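You operate a simulated robot arm through the tools that you are given. There is no shell and no other tool. Be economical: measure what you need, move in short steps, check, and stop when the job is done.

You run a simulated robot arm. Do the job below in one go: nothing can be reset, and whatever is moved stays where it is left.

Task
Take the brush from the top of the end table and leave it in the grey tray.

It is judged by the outcome, as a careful person would: the job done as asked, and still so three seconds after it is handed in. It fails if anything else is knocked over, pushed out of place, dropped, spilled or broken.

Robot
A 6-joint arm with a two-finger parallel gripper, fixed in place. Base frame: the origin is at the foot of the arm, x ahead of it, y to its left, z up; the work surface is at about z = 0. Units: m, degrees, N and s.
With the tool pointing down near the work surface it reaches from about 0.14 to 0.58 m from the base axis. Its first joint turns from -66.0 to 66.0 degrees. Payload 2.1 kg.
The TCP is the grasp point between the finger pads, 0.03 m short of the fingertips. In the tool frame z runs along the fingers and y along their closing line. The gripper opens to 0.094 m. The fingers are 0.028 m wide and 0.01 m thick; the gripper's body (0.05 by 0.096 m) begins 0.055 m behind the TCP.
Orientation is told as [roll, pitch, yaw] about the base's x, y, z axes, in that order, counted from this pose: with the fingers straight down and closing along the base's y, the tool's x points along the base's -x, its y along +y and its z along -z.

Tools
- The arm moves only by the tool servo_tool. Its argument "targets" is a list that holds one entry, the list of rows, each a list of 7 numbers: the shift along the tool's x, y, z in units of 20 mm (1.0 is 20 mm), then the turn, a rotation vector about the tool's x, y, z in units of 5 degrees (1.0 is 5 degrees), then the gripper command, from -1 (fully open) to 1 (shut), values between in proportion. In form: [[[dx, dy, dz, wx, wy, wz, hand], ...]]. A call has 1 to 10 rows; each row shifts and turns the commanded pose from where the row before left it, along the tool's axes as they then stand. A call with a number of a shift or a turn outside -1 to 1 is refused whole. Rows are played at 5 a second. More than 0.05 m and 8.6 degrees between two rows, or a gripper value outside its range, and nothing of the call is played. A pose out of reach is approached as far as the arm can. The call stops where the force on the tool passes 40 N (or 10 N more than at its start, if that is more) or the arm is blocked; 0.2 s more then pass. The fingers move at their own pace (about 0.072 m/s each) and stop on an object; they squeeze with about 27 N. The grip force told is the motor's: it shows also when the fingers shut on nothing. Time passes only in rows, and 0.2 s behind the last, so rows that do not move let the fingers close. The reply holds the time, the measured pose of the TCP, the force on the tool along the base axes, the opening and the grip force, in the units named above and with some noise.
- Cameras (640 x 400 px; columns grow to the right, rows downward): "scene" is fixed at [0.0206, -0.3487, 0.5013]; the picture's right is [0.98, -0.21, 0.00], its down [-0.09, -0.39, -0.92] and it looks along [0.20, 0.90, -0.40] (base axes); focal length 344 px, centre (320, 200). "wrist" rides on the gripper at [-0.037, 0, -0.058] in the tool frame; the picture's right is [0.00, -1.00, 0.00], its down [0.97, 0.00, -0.24] and it looks along [0.24, 0.00, 0.97] (tool axes); focal length 218 px, centre (320, 200). There is no depth. A picture from a camera that has moved, and an enlarged one, comes with that camera's place and axes in the base frame and with its lens.
- capture(camera): a new picture of that camera. It takes no simulated time.
- zoom(camera, box): a new picture of the part [left, top, right, bottom] of that camera's present view, enlarged. It takes no simulated time.
- hand_in(): hands the job in; it is judged then, once.

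Work in short steps. Places have to be worked out from the pictures, the camera data and where the tool is seen: move nearer, look again, correct. Check each grasp and each placing, and mend what went wrong. You have 90 turns and 46 pictures in all, those below and enlarged ones among them. Open the gripper and draw the arm clear of the work before you hand the job in, unless the task says otherwise; then end with one line.

The tools are called after "Emit:" by a JSON object that holds its "fn" and its "kwargs". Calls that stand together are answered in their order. servo_tool: Moves the arm, as the interface text tells. Its arguments: {"type":"object","properties":{"targets":{"type":"array"}},"required":["targets"]} The other tools are called the same way: capture (camera) takes a picture; zoom (camera, box) takes an enlarged picture of a part of a camera's view; hand_in () hands the job in.

At the start:

```text
time_s: 0.0
position: [0.1737, 0.2202, 0.3188]
tcp_rot: [0.0, 0.1, 0.0]
force: [-0.1, 0.2, -0.4]
grip_width: 0.0939
grasp_force: 0.0
```

scene: 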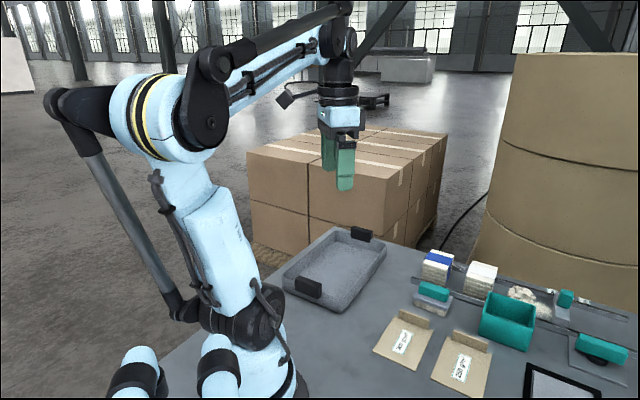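
wrist: 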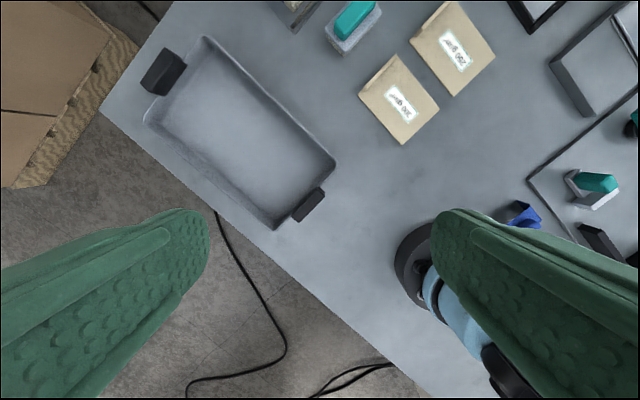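

The grey tray is visible; I need to find the end table and the brush, so I zoom in on the cluttered right side.

Emit:
{"fn": "zoom", "kwargs": {"camera": "scene", "box": [400, 230, 640, 400]}}

Emit:
{"fn": "zoom", "kwargs": {"camera": "wrist", "box": [260, 0, 640, 260]}}

```text
2.35 times, centred on (520, 315) of scene
camera zoom: at [0.0206, -0.3487, 0.5013], right [0.98, -0.21, 0.0], down [-0.09, -0.39, -0.92], along [0.2, 0.9, -0.4], focal length 811 px, centre (-151, -71)
```

zoom: 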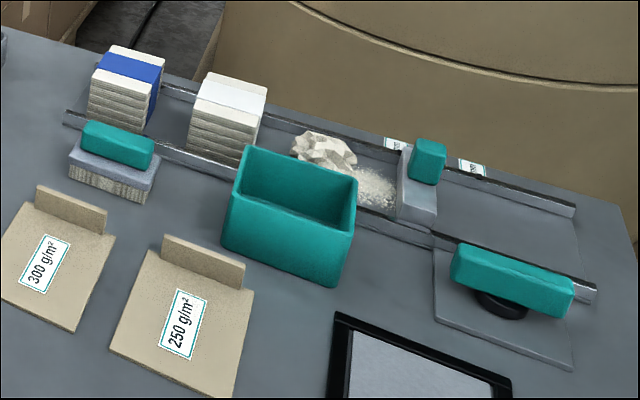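

```text
1.54 times, centred on (450, 130) of wrist
camera zoom: at [0.212, 0.2209, 0.3763], right [0.0, -1.0, 0.0], down [-0.97, 0.0, 0.24], along [-0.24, 0.0, -0.97], focal length 336 px, centre (120, 308)
```

zoom: 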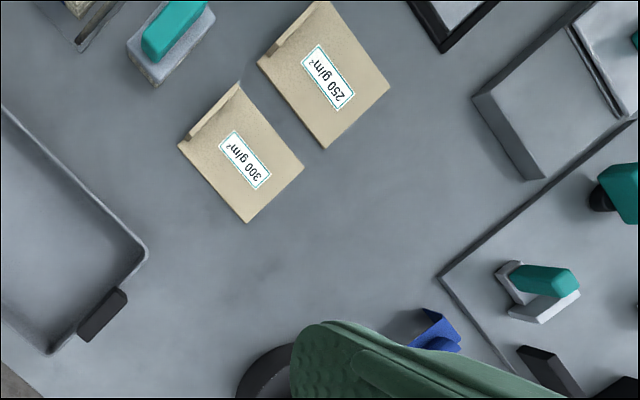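

I can see a bristled brush (teal handle) near the paper cards, but there are other surfaces at the -y side not yet seen. I'll swing the arm over, raised, to survey the whole work surface.

Emit:
{"fn": "servo_tool", "kwargs": {"targets": [[[-0.6, -1, -0.3, 0, 0, 0, -1], [-0.6, -1, -0.3, 0, 0, 0, -1], [-0.6, -1, -0.3, 0, 0, 0, -1], [-0.6, -1, -0.3, 0, 0, 0, -1], [-0.6, -1, -0.3, 0, 0, 0, -1], [-0.6, -1, -0.3, 0, 0, 0, -1], [-0.6, -1, -0.3, 0, 0, 0, -1], [0, -1, 0, 0, 0, 0, -1], [0, -1, 0, 0, 0, 0, -1], [0, -1, 0, 0, 0, 0, -1]]]}}

Emit:
{"fn": "capture", "kwargs": {"camera": "wrist"}}

```text
time_s: 2.2
position: [0.2594, 0.0189, 0.3589]
tcp_rot: [0.1, 0.0, 0.1]
force: [0.3, -1.1, -0.1]
grip_width: 0.0941
grasp_force: 0.0
```

```text
41 pictures are left
camera wrist: at [0.2976, 0.0203, 0.4179], right [0.0, -1.0, 0.0], down [-0.97, 0.0, 0.24], along [-0.24, 0.0, -0.97], focal length 218 px, centre (320, 200)
```

wrist: 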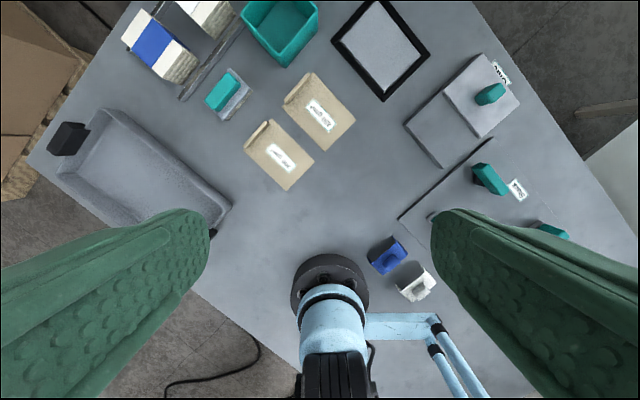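

Small labels are present on the stations. I'll enlarge them to learn which is the end table.

Emit:
{"fn": "zoom", "kwargs": {"camera": "wrist", "box": [390, 40, 590, 250]}}

Emit:
{"fn": "zoom", "kwargs": {"camera": "scene", "box": [530, 270, 640, 340]}}

```text
1.90 times, centred on (490, 145) of wrist
camera zoom: at [0.2976, 0.0203, 0.4179], right [0.0, -1.0, 0.0], down [-0.97, 0.0, 0.24], along [-0.24, 0.0, -0.97], focal length 416 px, centre (-4, 305)
```

zoom: 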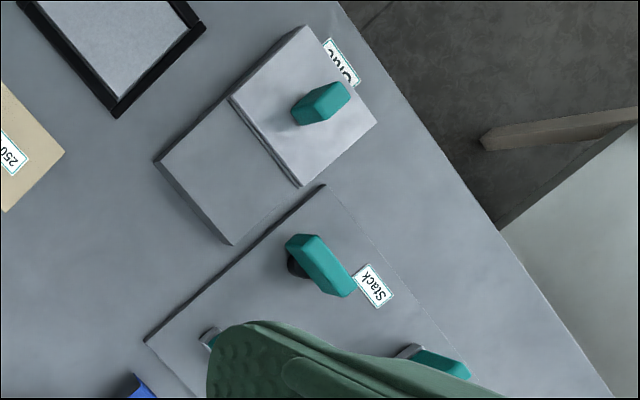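

```text
5.71 times, centred on (585, 305) of scene
camera zoom: at [0.0206, -0.3487, 0.5013], right [0.98, -0.21, 0.0], down [-0.09, -0.39, -0.92], along [0.2, 0.9, -0.4], focal length 1969 px, centre (-1194, -400)
```

zoom: 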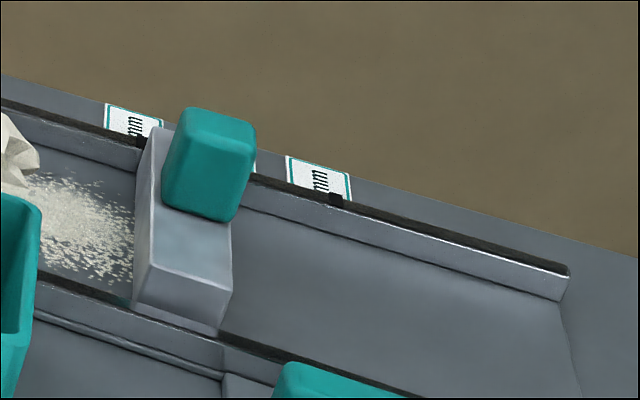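

I'll move further to -y and look at the rest of the stations before deciding.

Emit:
{"fn": "servo_tool", "kwargs": {"targets": [[[0, -1, 0, 0, 0, 0, -1], [0, -1, 0, 0, 0, 0, -1], [0, -1, 0, 0, 0, 0, -1], [0, -1, 0, 0, 0, 0, -1], [0, -1, 0, 0, 0, 0, -1], [0, -1, 0, 0, 0, 0, -1], [0, -1, 0, 0, 0, 0, -1], [0, -1, 0, 0, 0, 0, -1], [0, -1, 0, 0, 0, 0, -1]]]}}

Emit:
{"fn": "capture", "kwargs": {"camera": "wrist"}}

```text
time_s: 4.2
position: [0.2592, -0.161, 0.3597]
tcp_rot: [0.0, 0.0, -0.1]
force: [-0.1, -0.1, 0.0]
grip_width: 0.094
grasp_force: 0.0
```

```text
38 pictures are left
camera wrist: at [0.2959, -0.1603, 0.418], right [0.0, -1.0, 0.0], down [-0.97, 0.0, 0.24], along [-0.24, 0.0, -0.97], focal length 218 px, centre (320, 200)
```

wrist: 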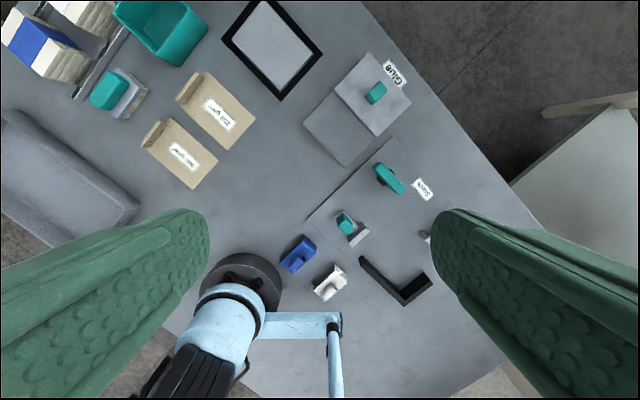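

Stations read Glue and Stack. The rail at far x is still partly unseen, so I move forward and back to +y to view it and the brush.

Emit:
{"fn": "zoom", "kwargs": {"camera": "wrist", "box": [260, 140, 460, 310]}}

Emit:
{"fn": "servo_tool", "kwargs": {"targets": [[[-0.6, 1, 0, 0, 0, 0, -1], [-0.6, 1, 0, 0, 0, 0, -1], [-0.6, 1, 0, 0, 0, 0, -1], [-0.6, 1, 0, 0, 0, 0, -1], [-0.6, 1, 0, 0, 0, 0, -1], [-0.6, 1, 0, 0, 0, 0, -1], [-0.6, 1, 0, 0, 0, 0, -1], [-0.6, 1, 0, 0, 0, 0, -1], [-0.6, 1, 0, 0, 0, 0, -1], [-0.6, 1, 0, 0, 0, 0, -1]]]}}

Emit:
{"fn": "capture", "kwargs": {"camera": "wrist"}}

```text
2.35 times, centred on (360, 225) of wrist
camera zoom: at [0.2959, -0.1603, 0.418], right [0.0, -1.0, 0.0], down [-0.97, 0.0, 0.24], along [-0.24, 0.0, -0.97], focal length 514 px, centre (226, 141)
```

zoom: 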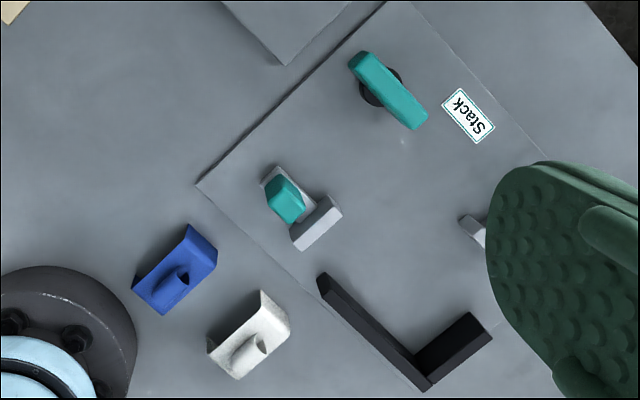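

```text
time_s: 6.4
position: [0.3794, 0.0403, 0.3594]
tcp_rot: [-0.1, 0.0, -0.1]
force: [0.0, 0.4, -0.3]
grip_width: 0.094
grasp_force: 0.0
```

```text
36 pictures are left
camera wrist: at [0.4165, 0.0411, 0.4172], right [0.0, -1.0, 0.0], down [-0.97, 0.0, 0.24], along [-0.24, 0.0, -0.97], focal length 218 px, centre (320, 200)
```

wrist: 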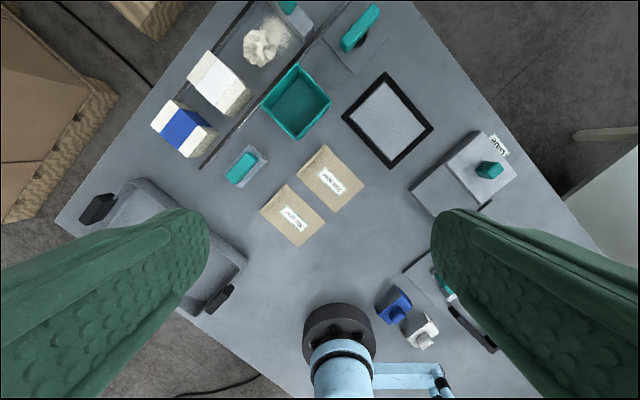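

The bristled brush (teal handle, grey body) is the only brush; I put it at about (0.38, 0.17), long axis along roughly (0.7,-0.7). I move over it and turn the tool about +43°, and look again.

Emit:
{"fn": "servo_tool", "kwargs": {"targets": [[[0, 1, 0, 0, 0, 0, -1], [0, 1, 0, 0, 0, 0, -1], [0, 1, 0, 0, 0, 0, -1], [0, 1, 0.5, 0, 0, 0, -1], [0, 1, 1, 0, 0, 0, -1], [0, 1, 1, 0, 0, 0, -1], [0, 0.6, 1, 0, 0, 0, -1], [0, 0, 1, 0, 0, 0, -1], [0, 0, 1, 0, 0, 0, -1]]]}}

Emit:
{"fn": "servo_tool", "kwargs": {"targets": [[[0, 0, 0, 0, 0, 1, -1], [0, 0, 0, 0, 0, 1, -1], [0, 0, 0, 0, 0, 1, -1], [0, 0, 0, 0, 0, 1, -1], [0, 0, 0, 0, 0, 1, -1], [0, 0, 0, 0, 0, 1, -1], [0, 0, 0, 0, 0, 1, -1], [0, 0, 0, 0, 0, 1, -1], [0, 0, 0, 0, 0, 0.6, -1]]]}}

Emit:
{"fn": "capture", "kwargs": {"camera": "wrist"}}

Emit:
{"fn": "zoom", "kwargs": {"camera": "scene", "box": [380, 240, 520, 330]}}

```text
time_s: 8.4
position: [0.3808, 0.1733, 0.2472]
tcp_rot: [-0.1, 0.0, 0.0]
force: [-0.1, 0.5, -0.1]
grip_width: 0.0938
grasp_force: 0.0
```

```text
time_s: 10.4
position: [0.3795, 0.1726, 0.2497]
tcp_rot: [0.0, 0.0, -43.1]
force: [0.1, 0.5, 0.2]
grip_width: 0.0941
grasp_force: 0.0
```

```text
35 pictures are left
camera wrist: at [0.4064, 0.1483, 0.3084], right [-0.68, -0.73, 0.0], down [-0.71, 0.66, 0.24], along [-0.18, 0.16, -0.97], focal length 218 px, centre (320, 200)
```

wrist: 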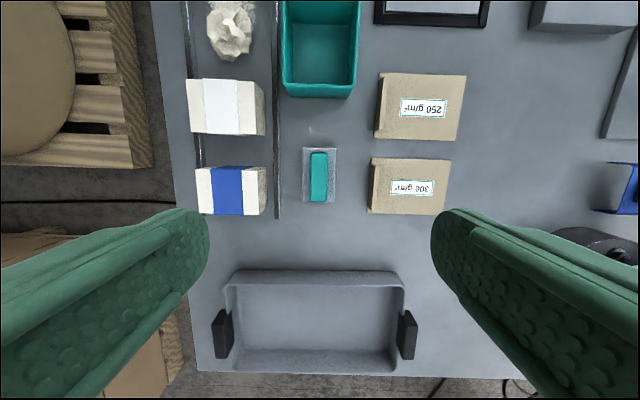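

```text
4.44 times, centred on (450, 285) of scene
camera zoom: at [0.0206, -0.3487, 0.5013], right [0.98, -0.21, 0.0], down [-0.09, -0.39, -0.92], along [0.2, 0.9, -0.4], focal length 1531 px, centre (-258, -178)
```

zoom: 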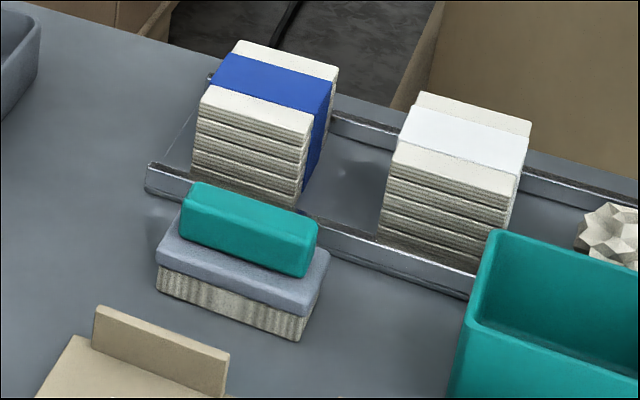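

The tool is well aligned: brush centre about (0.379, 0.172), handle top z≈0.045, body ≈43 mm wide, rail about 53 mm from the centre line. I set the opening to ~66 mm and descend to z≈0.12 to check.

Emit:
{"fn": "servo_tool", "kwargs": {"targets": [[[0, 0, 1, 0, 0, 0, -0.4], [0, 0, 1, 0, 0, 0, -0.4], [0, 0, 1, 0, 0, 0, -0.4], [0, 0, 1, 0, 0, 0, -0.4], [0, 0, 1, 0, 0, 0, -0.4], [0, 0, 1, 0, 0, 0, -0.4], [0, 0, 0.5, 0, 0, 0, -0.4]]]}}

Emit:
{"fn": "capture", "kwargs": {"camera": "wrist"}}

Emit:
{"fn": "zoom", "kwargs": {"camera": "scene", "box": [360, 190, 520, 330]}}

```text
time_s: 12.0
position: [0.3812, 0.1734, 0.1202]
tcp_rot: [0.0, 0.0, -42.9]
force: [0.4, 0.8, 0.1]
grip_width: 0.0657
grasp_force: 0.0
```

```text
33 pictures are left
camera wrist: at [0.4086, 0.1483, 0.1785], right [-0.68, -0.73, 0.0], down [-0.71, 0.66, 0.24], along [-0.18, 0.16, -0.97], focal length 218 px, centre (320, 200)
```

wrist: 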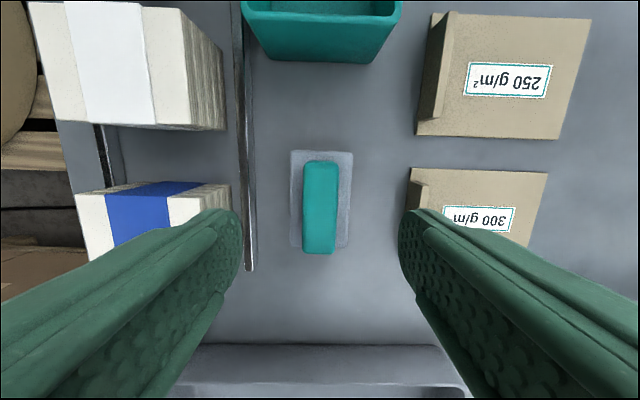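

```text
2.86 times, centred on (440, 260) of scene
camera zoom: at [0.0206, -0.3487, 0.5013], right [0.98, -0.21, 0.0], down [-0.09, -0.39, -0.92], along [0.2, 0.9, -0.4], focal length 984 px, centre (-23, 29)
```

zoom: 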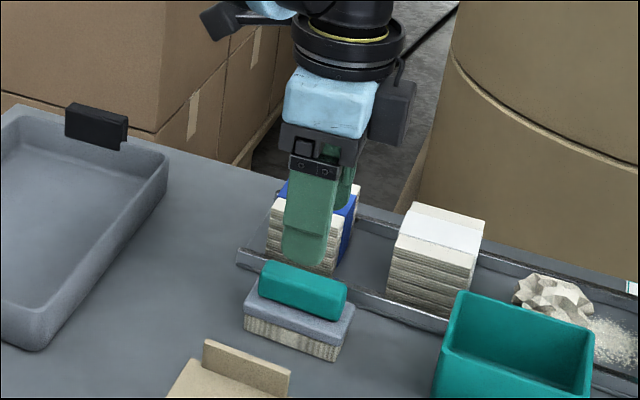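

Aligned within a couple of mm, and rail clearance is ~9 mm beyond the finger. I descend to z≈0.038, straight down.

Emit:
{"fn": "servo_tool", "kwargs": {"targets": [[[0, 0, 1, 0, 0, 0, -0.4], [0, 0, 1, 0, 0, 0, -0.4], [0, 0, 1, 0, 0, 0, -0.4], [0, 0, 0.6, 0, 0, 0, -0.4], [0, 0, 0.5, 0, 0, 0, -0.4]]]}}

Emit:
{"fn": "zoom", "kwargs": {"camera": "scene", "box": [380, 220, 520, 330]}}

```text
time_s: 13.2
position: [0.3815, 0.171, 0.0375]
tcp_rot: [0.1, -0.1, -43.1]
force: [0.0, -0.1, 1.0]
grip_width: 0.0657
grasp_force: 0.0
```

```text
3.64 times, centred on (450, 275) of scene
camera zoom: at [0.0206, -0.3487, 0.5013], right [0.98, -0.21, 0.0], down [-0.09, -0.39, -0.92], along [0.2, 0.9, -0.4], focal length 1253 px, centre (-153, -73)
```

zoom: 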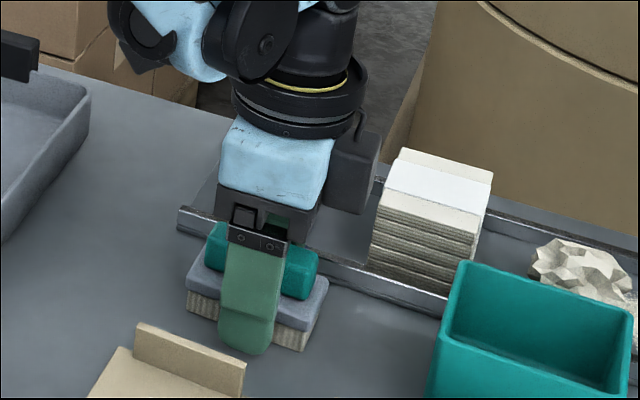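

The fingers straddle the brush body without contact. I close the gripper.

Emit:
{"fn": "servo_tool", "kwargs": {"targets": [[[0, 0, 0, 0, 0, 0, 1], [0, 0, 0, 0, 0, 0, 1], [0, 0, 0, 0, 0, 0, 1], [0, 0, 0, 0, 0, 0, 1]]]}}

```text
time_s: 14.2
position: [0.3808, 0.1708, 0.0387]
tcp_rot: [0.1, 0.0, -43.0]
force: [0.3, 0.0, 0.0]
grip_width: 0.0431
grasp_force: 27.5
```

Grip holds at 43 mm, matching the body width. I lift by 0.12 m, slowly at first, then look.

Emit:
{"fn": "servo_tool", "kwargs": {"targets": [[[0, 0, -0.4, 0, 0, 0, 1], [0, 0, -0.8, 0, 0, 0, 1], [0, 0, -1, 0, 0, 0, 1], [0, 0, -1, 0, 0, 0, 1], [0, 0, -1, 0, 0, 0, 1], [0, 0, -1, 0, 0, 0, 1], [0, 0, -0.8, 0, 0, 0, 1]]]}}

Emit:
{"fn": "capture", "kwargs": {"camera": "wrist"}}

Emit:
{"fn": "capture", "kwargs": {"camera": "scene"}}

```text
time_s: 15.8
position: [0.3779, 0.1738, 0.1574]
tcp_rot: [0.0, 0.0, -43.0]
force: [0.7, -0.5, -1.5]
grip_width: 0.0431
grasp_force: 27.0
```

```text
30 pictures are left
camera wrist: at [0.4058, 0.1483, 0.2169], right [-0.68, -0.73, 0.0], down [-0.71, 0.66, 0.24], along [-0.18, 0.16, -0.97], focal length 218 px, centre (320, 200)
```

wrist: 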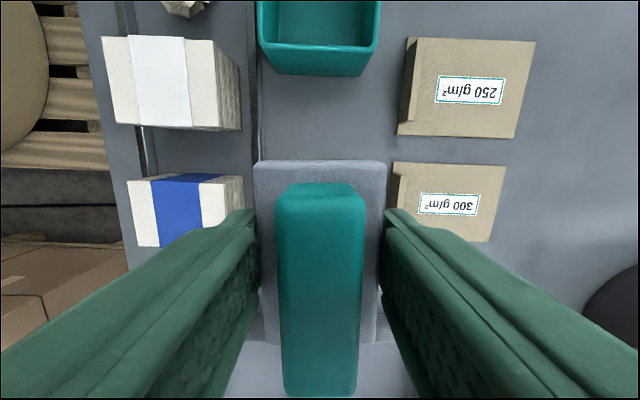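

```text
29 pictures are left
```

scene: 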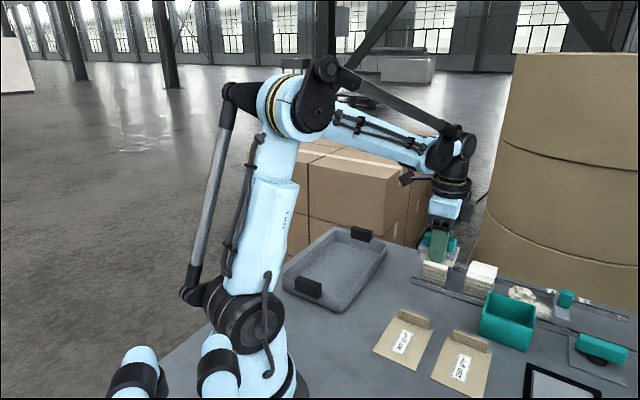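

The brush is held firmly and nothing was disturbed. Tray centre comes out at about (0.213, 0.343) from both cameras, so I carry the brush there at height.

Emit:
{"fn": "servo_tool", "kwargs": {"targets": [[[0.5, 0, 0, 0, 0, 0, 1], [1, 0.05, 0, 0, 0, 0, 1], [1, 0.05, 0, 0, 0, 0, 1], [1, 0.05, 0, 0, 0, 0, 1], [1, 0.05, 0, 0, 0, 0, 1], [1, 0.05, 0, 0, 0, 0, 1], [1, 0.05, 0, 0, 0, 0, 1], [1, 0.05, 0, 0, 0, 0, 1], [1, 0.05, 0, 0, 0, 0, 1], [1, 0.05, 0, 0, 0, 0, 1]]]}}

Emit:
{"fn": "servo_tool", "kwargs": {"targets": [[[1, 0.05, 0, 0, 0, 0, 1], [0.8, 0.05, 0, 0, 0, 0, 1], [0.5, 0, 0, 0, 0, 0, 1]]]}}

Emit:
{"fn": "capture", "kwargs": {"camera": "wrist"}}

Emit:
{"fn": "zoom", "kwargs": {"camera": "scene", "box": [240, 150, 440, 330]}}

```text
time_s: 18.0
position: [0.2454, 0.3089, 0.1578]
tcp_rot: [-0.1, 0.1, -43.0]
force: [0.9, 0.5, -1.3]
grip_width: 0.0432
grasp_force: 26.7
```

```text
time_s: 18.8
position: [0.2139, 0.3413, 0.1572]
tcp_rot: [0.1, 0.0, -42.9]
force: [0.3, 0.0, -1.8]
grip_width: 0.0431
grasp_force: 26.7
```

```text
28 pictures are left
camera wrist: at [0.2413, 0.316, 0.2159], right [-0.68, -0.73, 0.0], down [-0.71, 0.66, 0.24], along [-0.18, 0.16, -0.97], focal length 218 px, centre (320, 200)
```

wrist: 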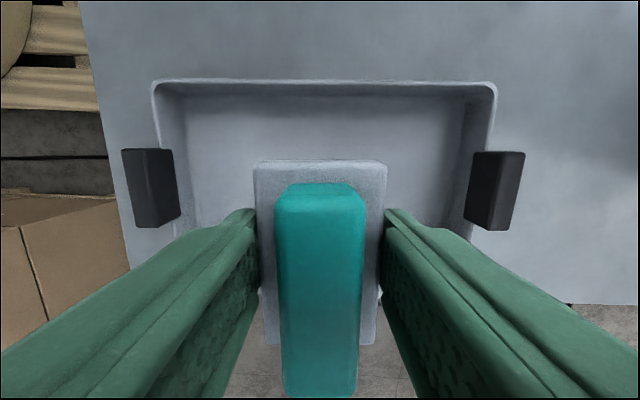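

```text
2.22 times, centred on (340, 240) of scene
camera zoom: at [0.0206, -0.3487, 0.5013], right [0.98, -0.21, 0.0], down [-0.09, -0.39, -0.92], along [0.2, 0.9, -0.4], focal length 766 px, centre (276, 111)
```

zoom: 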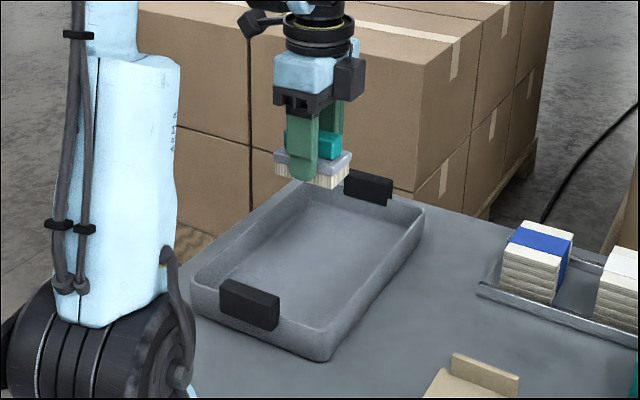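

Brush is centred over the tray (within ~3 mm). I lower to z≈0.055 first.

Emit:
{"fn": "servo_tool", "kwargs": {"targets": [[[0, 0, 1, 0, 0, 0, 1], [0, 0, 1, 0, 0, 0, 1], [0, 0, 1, 0, 0, 0, 1], [0, 0, 1, 0, 0, 0, 1], [0, 0, 0.7, 0, 0, 0, 1], [0, 0, 0.4, 0, 0, 0, 1]]]}}

Emit:
{"fn": "zoom", "kwargs": {"camera": "scene", "box": [260, 180, 420, 320]}}

```text
time_s: 20.2
position: [0.2128, 0.3407, 0.0548]
tcp_rot: [0.0, 0.0, -43.1]
force: [-0.2, 1.0, -1.4]
grip_width: 0.0432
grasp_force: 26.6
```

```text
2.86 times, centred on (340, 250) of scene
camera zoom: at [0.0206, -0.3487, 0.5013], right [0.98, -0.21, 0.0], down [-0.09, -0.39, -0.92], along [0.2, 0.9, -0.4], focal length 984 px, centre (263, 57)
```

zoom: 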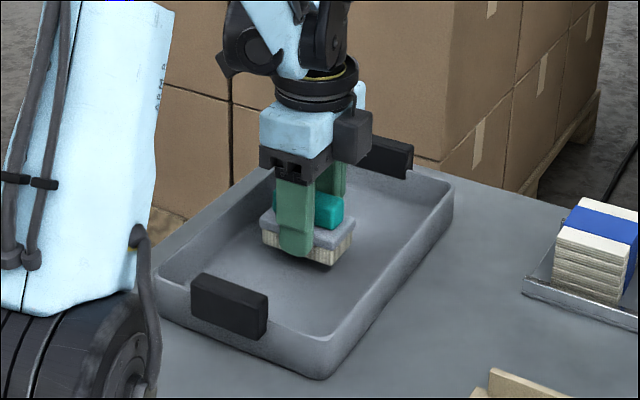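

The brush is inside the tray, just above the floor. I lower in 2 mm steps and watch the force.

Emit:
{"fn": "servo_tool", "kwargs": {"targets": [[[0, 0, 0.1, 0, 0, 0, 1], [0, 0, 0.1, 0, 0, 0, 1], [0, 0, 0.1, 0, 0, 0, 1], [0, 0, 0.1, 0, 0, 0, 1]]]}}

```text
time_s: 21.2
position: [0.2136, 0.341, 0.0476]
tcp_rot: [0.0, 0.0, -43.0]
force: [-0.3, -0.1, -1.2]
grip_width: 0.0433
grasp_force: 26.9
```

No contact yet; continuing down in fine steps.

Emit:
{"fn": "servo_tool", "kwargs": {"targets": [[[0, 0, 0.1, 0, 0, 0, 1], [0, 0, 0.05, 0, 0, 0, 1]]]}}

```text
time_s: 21.8
position: [0.2131, 0.3426, 0.0456]
tcp_rot: [0.1, 0.1, -43.0]
force: [-0.6, 0.1, -1.1]
grip_width: 0.0431
grasp_force: 27.2
```

Still free; a little lower.

Emit:
{"fn": "servo_tool", "kwargs": {"targets": [[[0, 0, 0.05, 0, 0, 0, 1], [0, 0, 0.05, 0, 0, 0, 1]]]}}

```text
time_s: 22.4
position: [0.2138, 0.3411, 0.0426]
tcp_rot: [-0.1, 0.0, -43.1]
force: [0.0, 0.2, 0.1]
grip_width: 0.0432
grasp_force: 26.9
```

The downward load has gone from -1.2 N to about 0, so the brush is resting on the tray floor. I open to ~66 mm and then rise.

Emit:
{"fn": "servo_tool", "kwargs": {"targets": [[[0, 0, 0, 0, 0, 0, 0], [0, 0, 0, 0, 0, 0, -0.4], [0, 0, 0, 0, 0, 0, -0.4], [0, 0, -0.5, 0, 0, 0, -0.4], [0, 0, -1, 0, 0, 0, -0.4], [0, 0, -1, 0, 0, 0, -0.4], [0, 0, -1, 0, 0, 0, -0.4], [0, 0, -1, 0, 0, 0, -0.4], [0, 0, -1, 0, 0, 0, -0.4], [0, 0, -1, 0, 0, 0, -0.4]]]}}

Emit:
{"fn": "servo_tool", "kwargs": {"targets": [[[-1, 0, -1, 0, 0, 0, -0.4], [-1, 0, -1, 0, 0, 0, -0.4], [-1, 0, -1, 0, 0, 0, -0.4], [-1, 0, 0, 0, 0, 0, -0.4]]]}}

Emit:
{"fn": "capture", "kwargs": {"camera": "wrist"}}

Emit:
{"fn": "capture", "kwargs": {"camera": "scene"}}

```text
time_s: 24.6
position: [0.2145, 0.3399, 0.1742]
tcp_rot: [0.0, 0.0, -42.9]
force: [0.7, -0.2, -0.5]
grip_width: 0.0656
grasp_force: 0.0
```

```text
time_s: 25.6
position: [0.2729, 0.2852, 0.2357]
tcp_rot: [0.0, 0.0, -42.9]
force: [0.3, -0.3, -0.4]
grip_width: 0.0657
grasp_force: 0.0
```

```text
25 pictures are left
camera wrist: at [0.2999, 0.2606, 0.2944], right [-0.68, -0.73, 0.0], down [-0.71, 0.66, 0.24], along [-0.18, 0.16, -0.97], focal length 218 px, centre (320, 200)
```

wrist: 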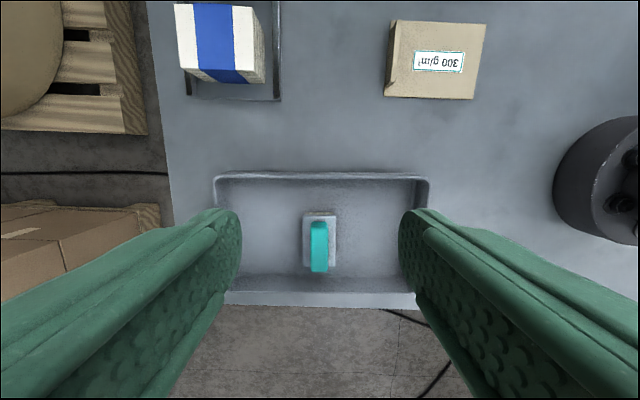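

```text
24 pictures are left
```

scene: 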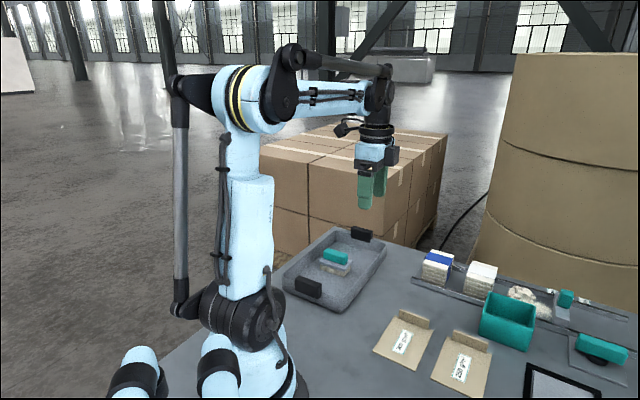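

The brush stands upright in the tray, nothing else has moved, the gripper is open and clear. I hand in.

Emit:
{"fn": "hand_in", "kwargs": {}}

```text
The job is handed in.
```

The brush is in the grey tray, resting flat on its bristles. Nothing else was moved, and the arm is clear with the gripper open. No surface was labelled "end table", so I took it to mean the work table and picked up the only bristled brush on it.
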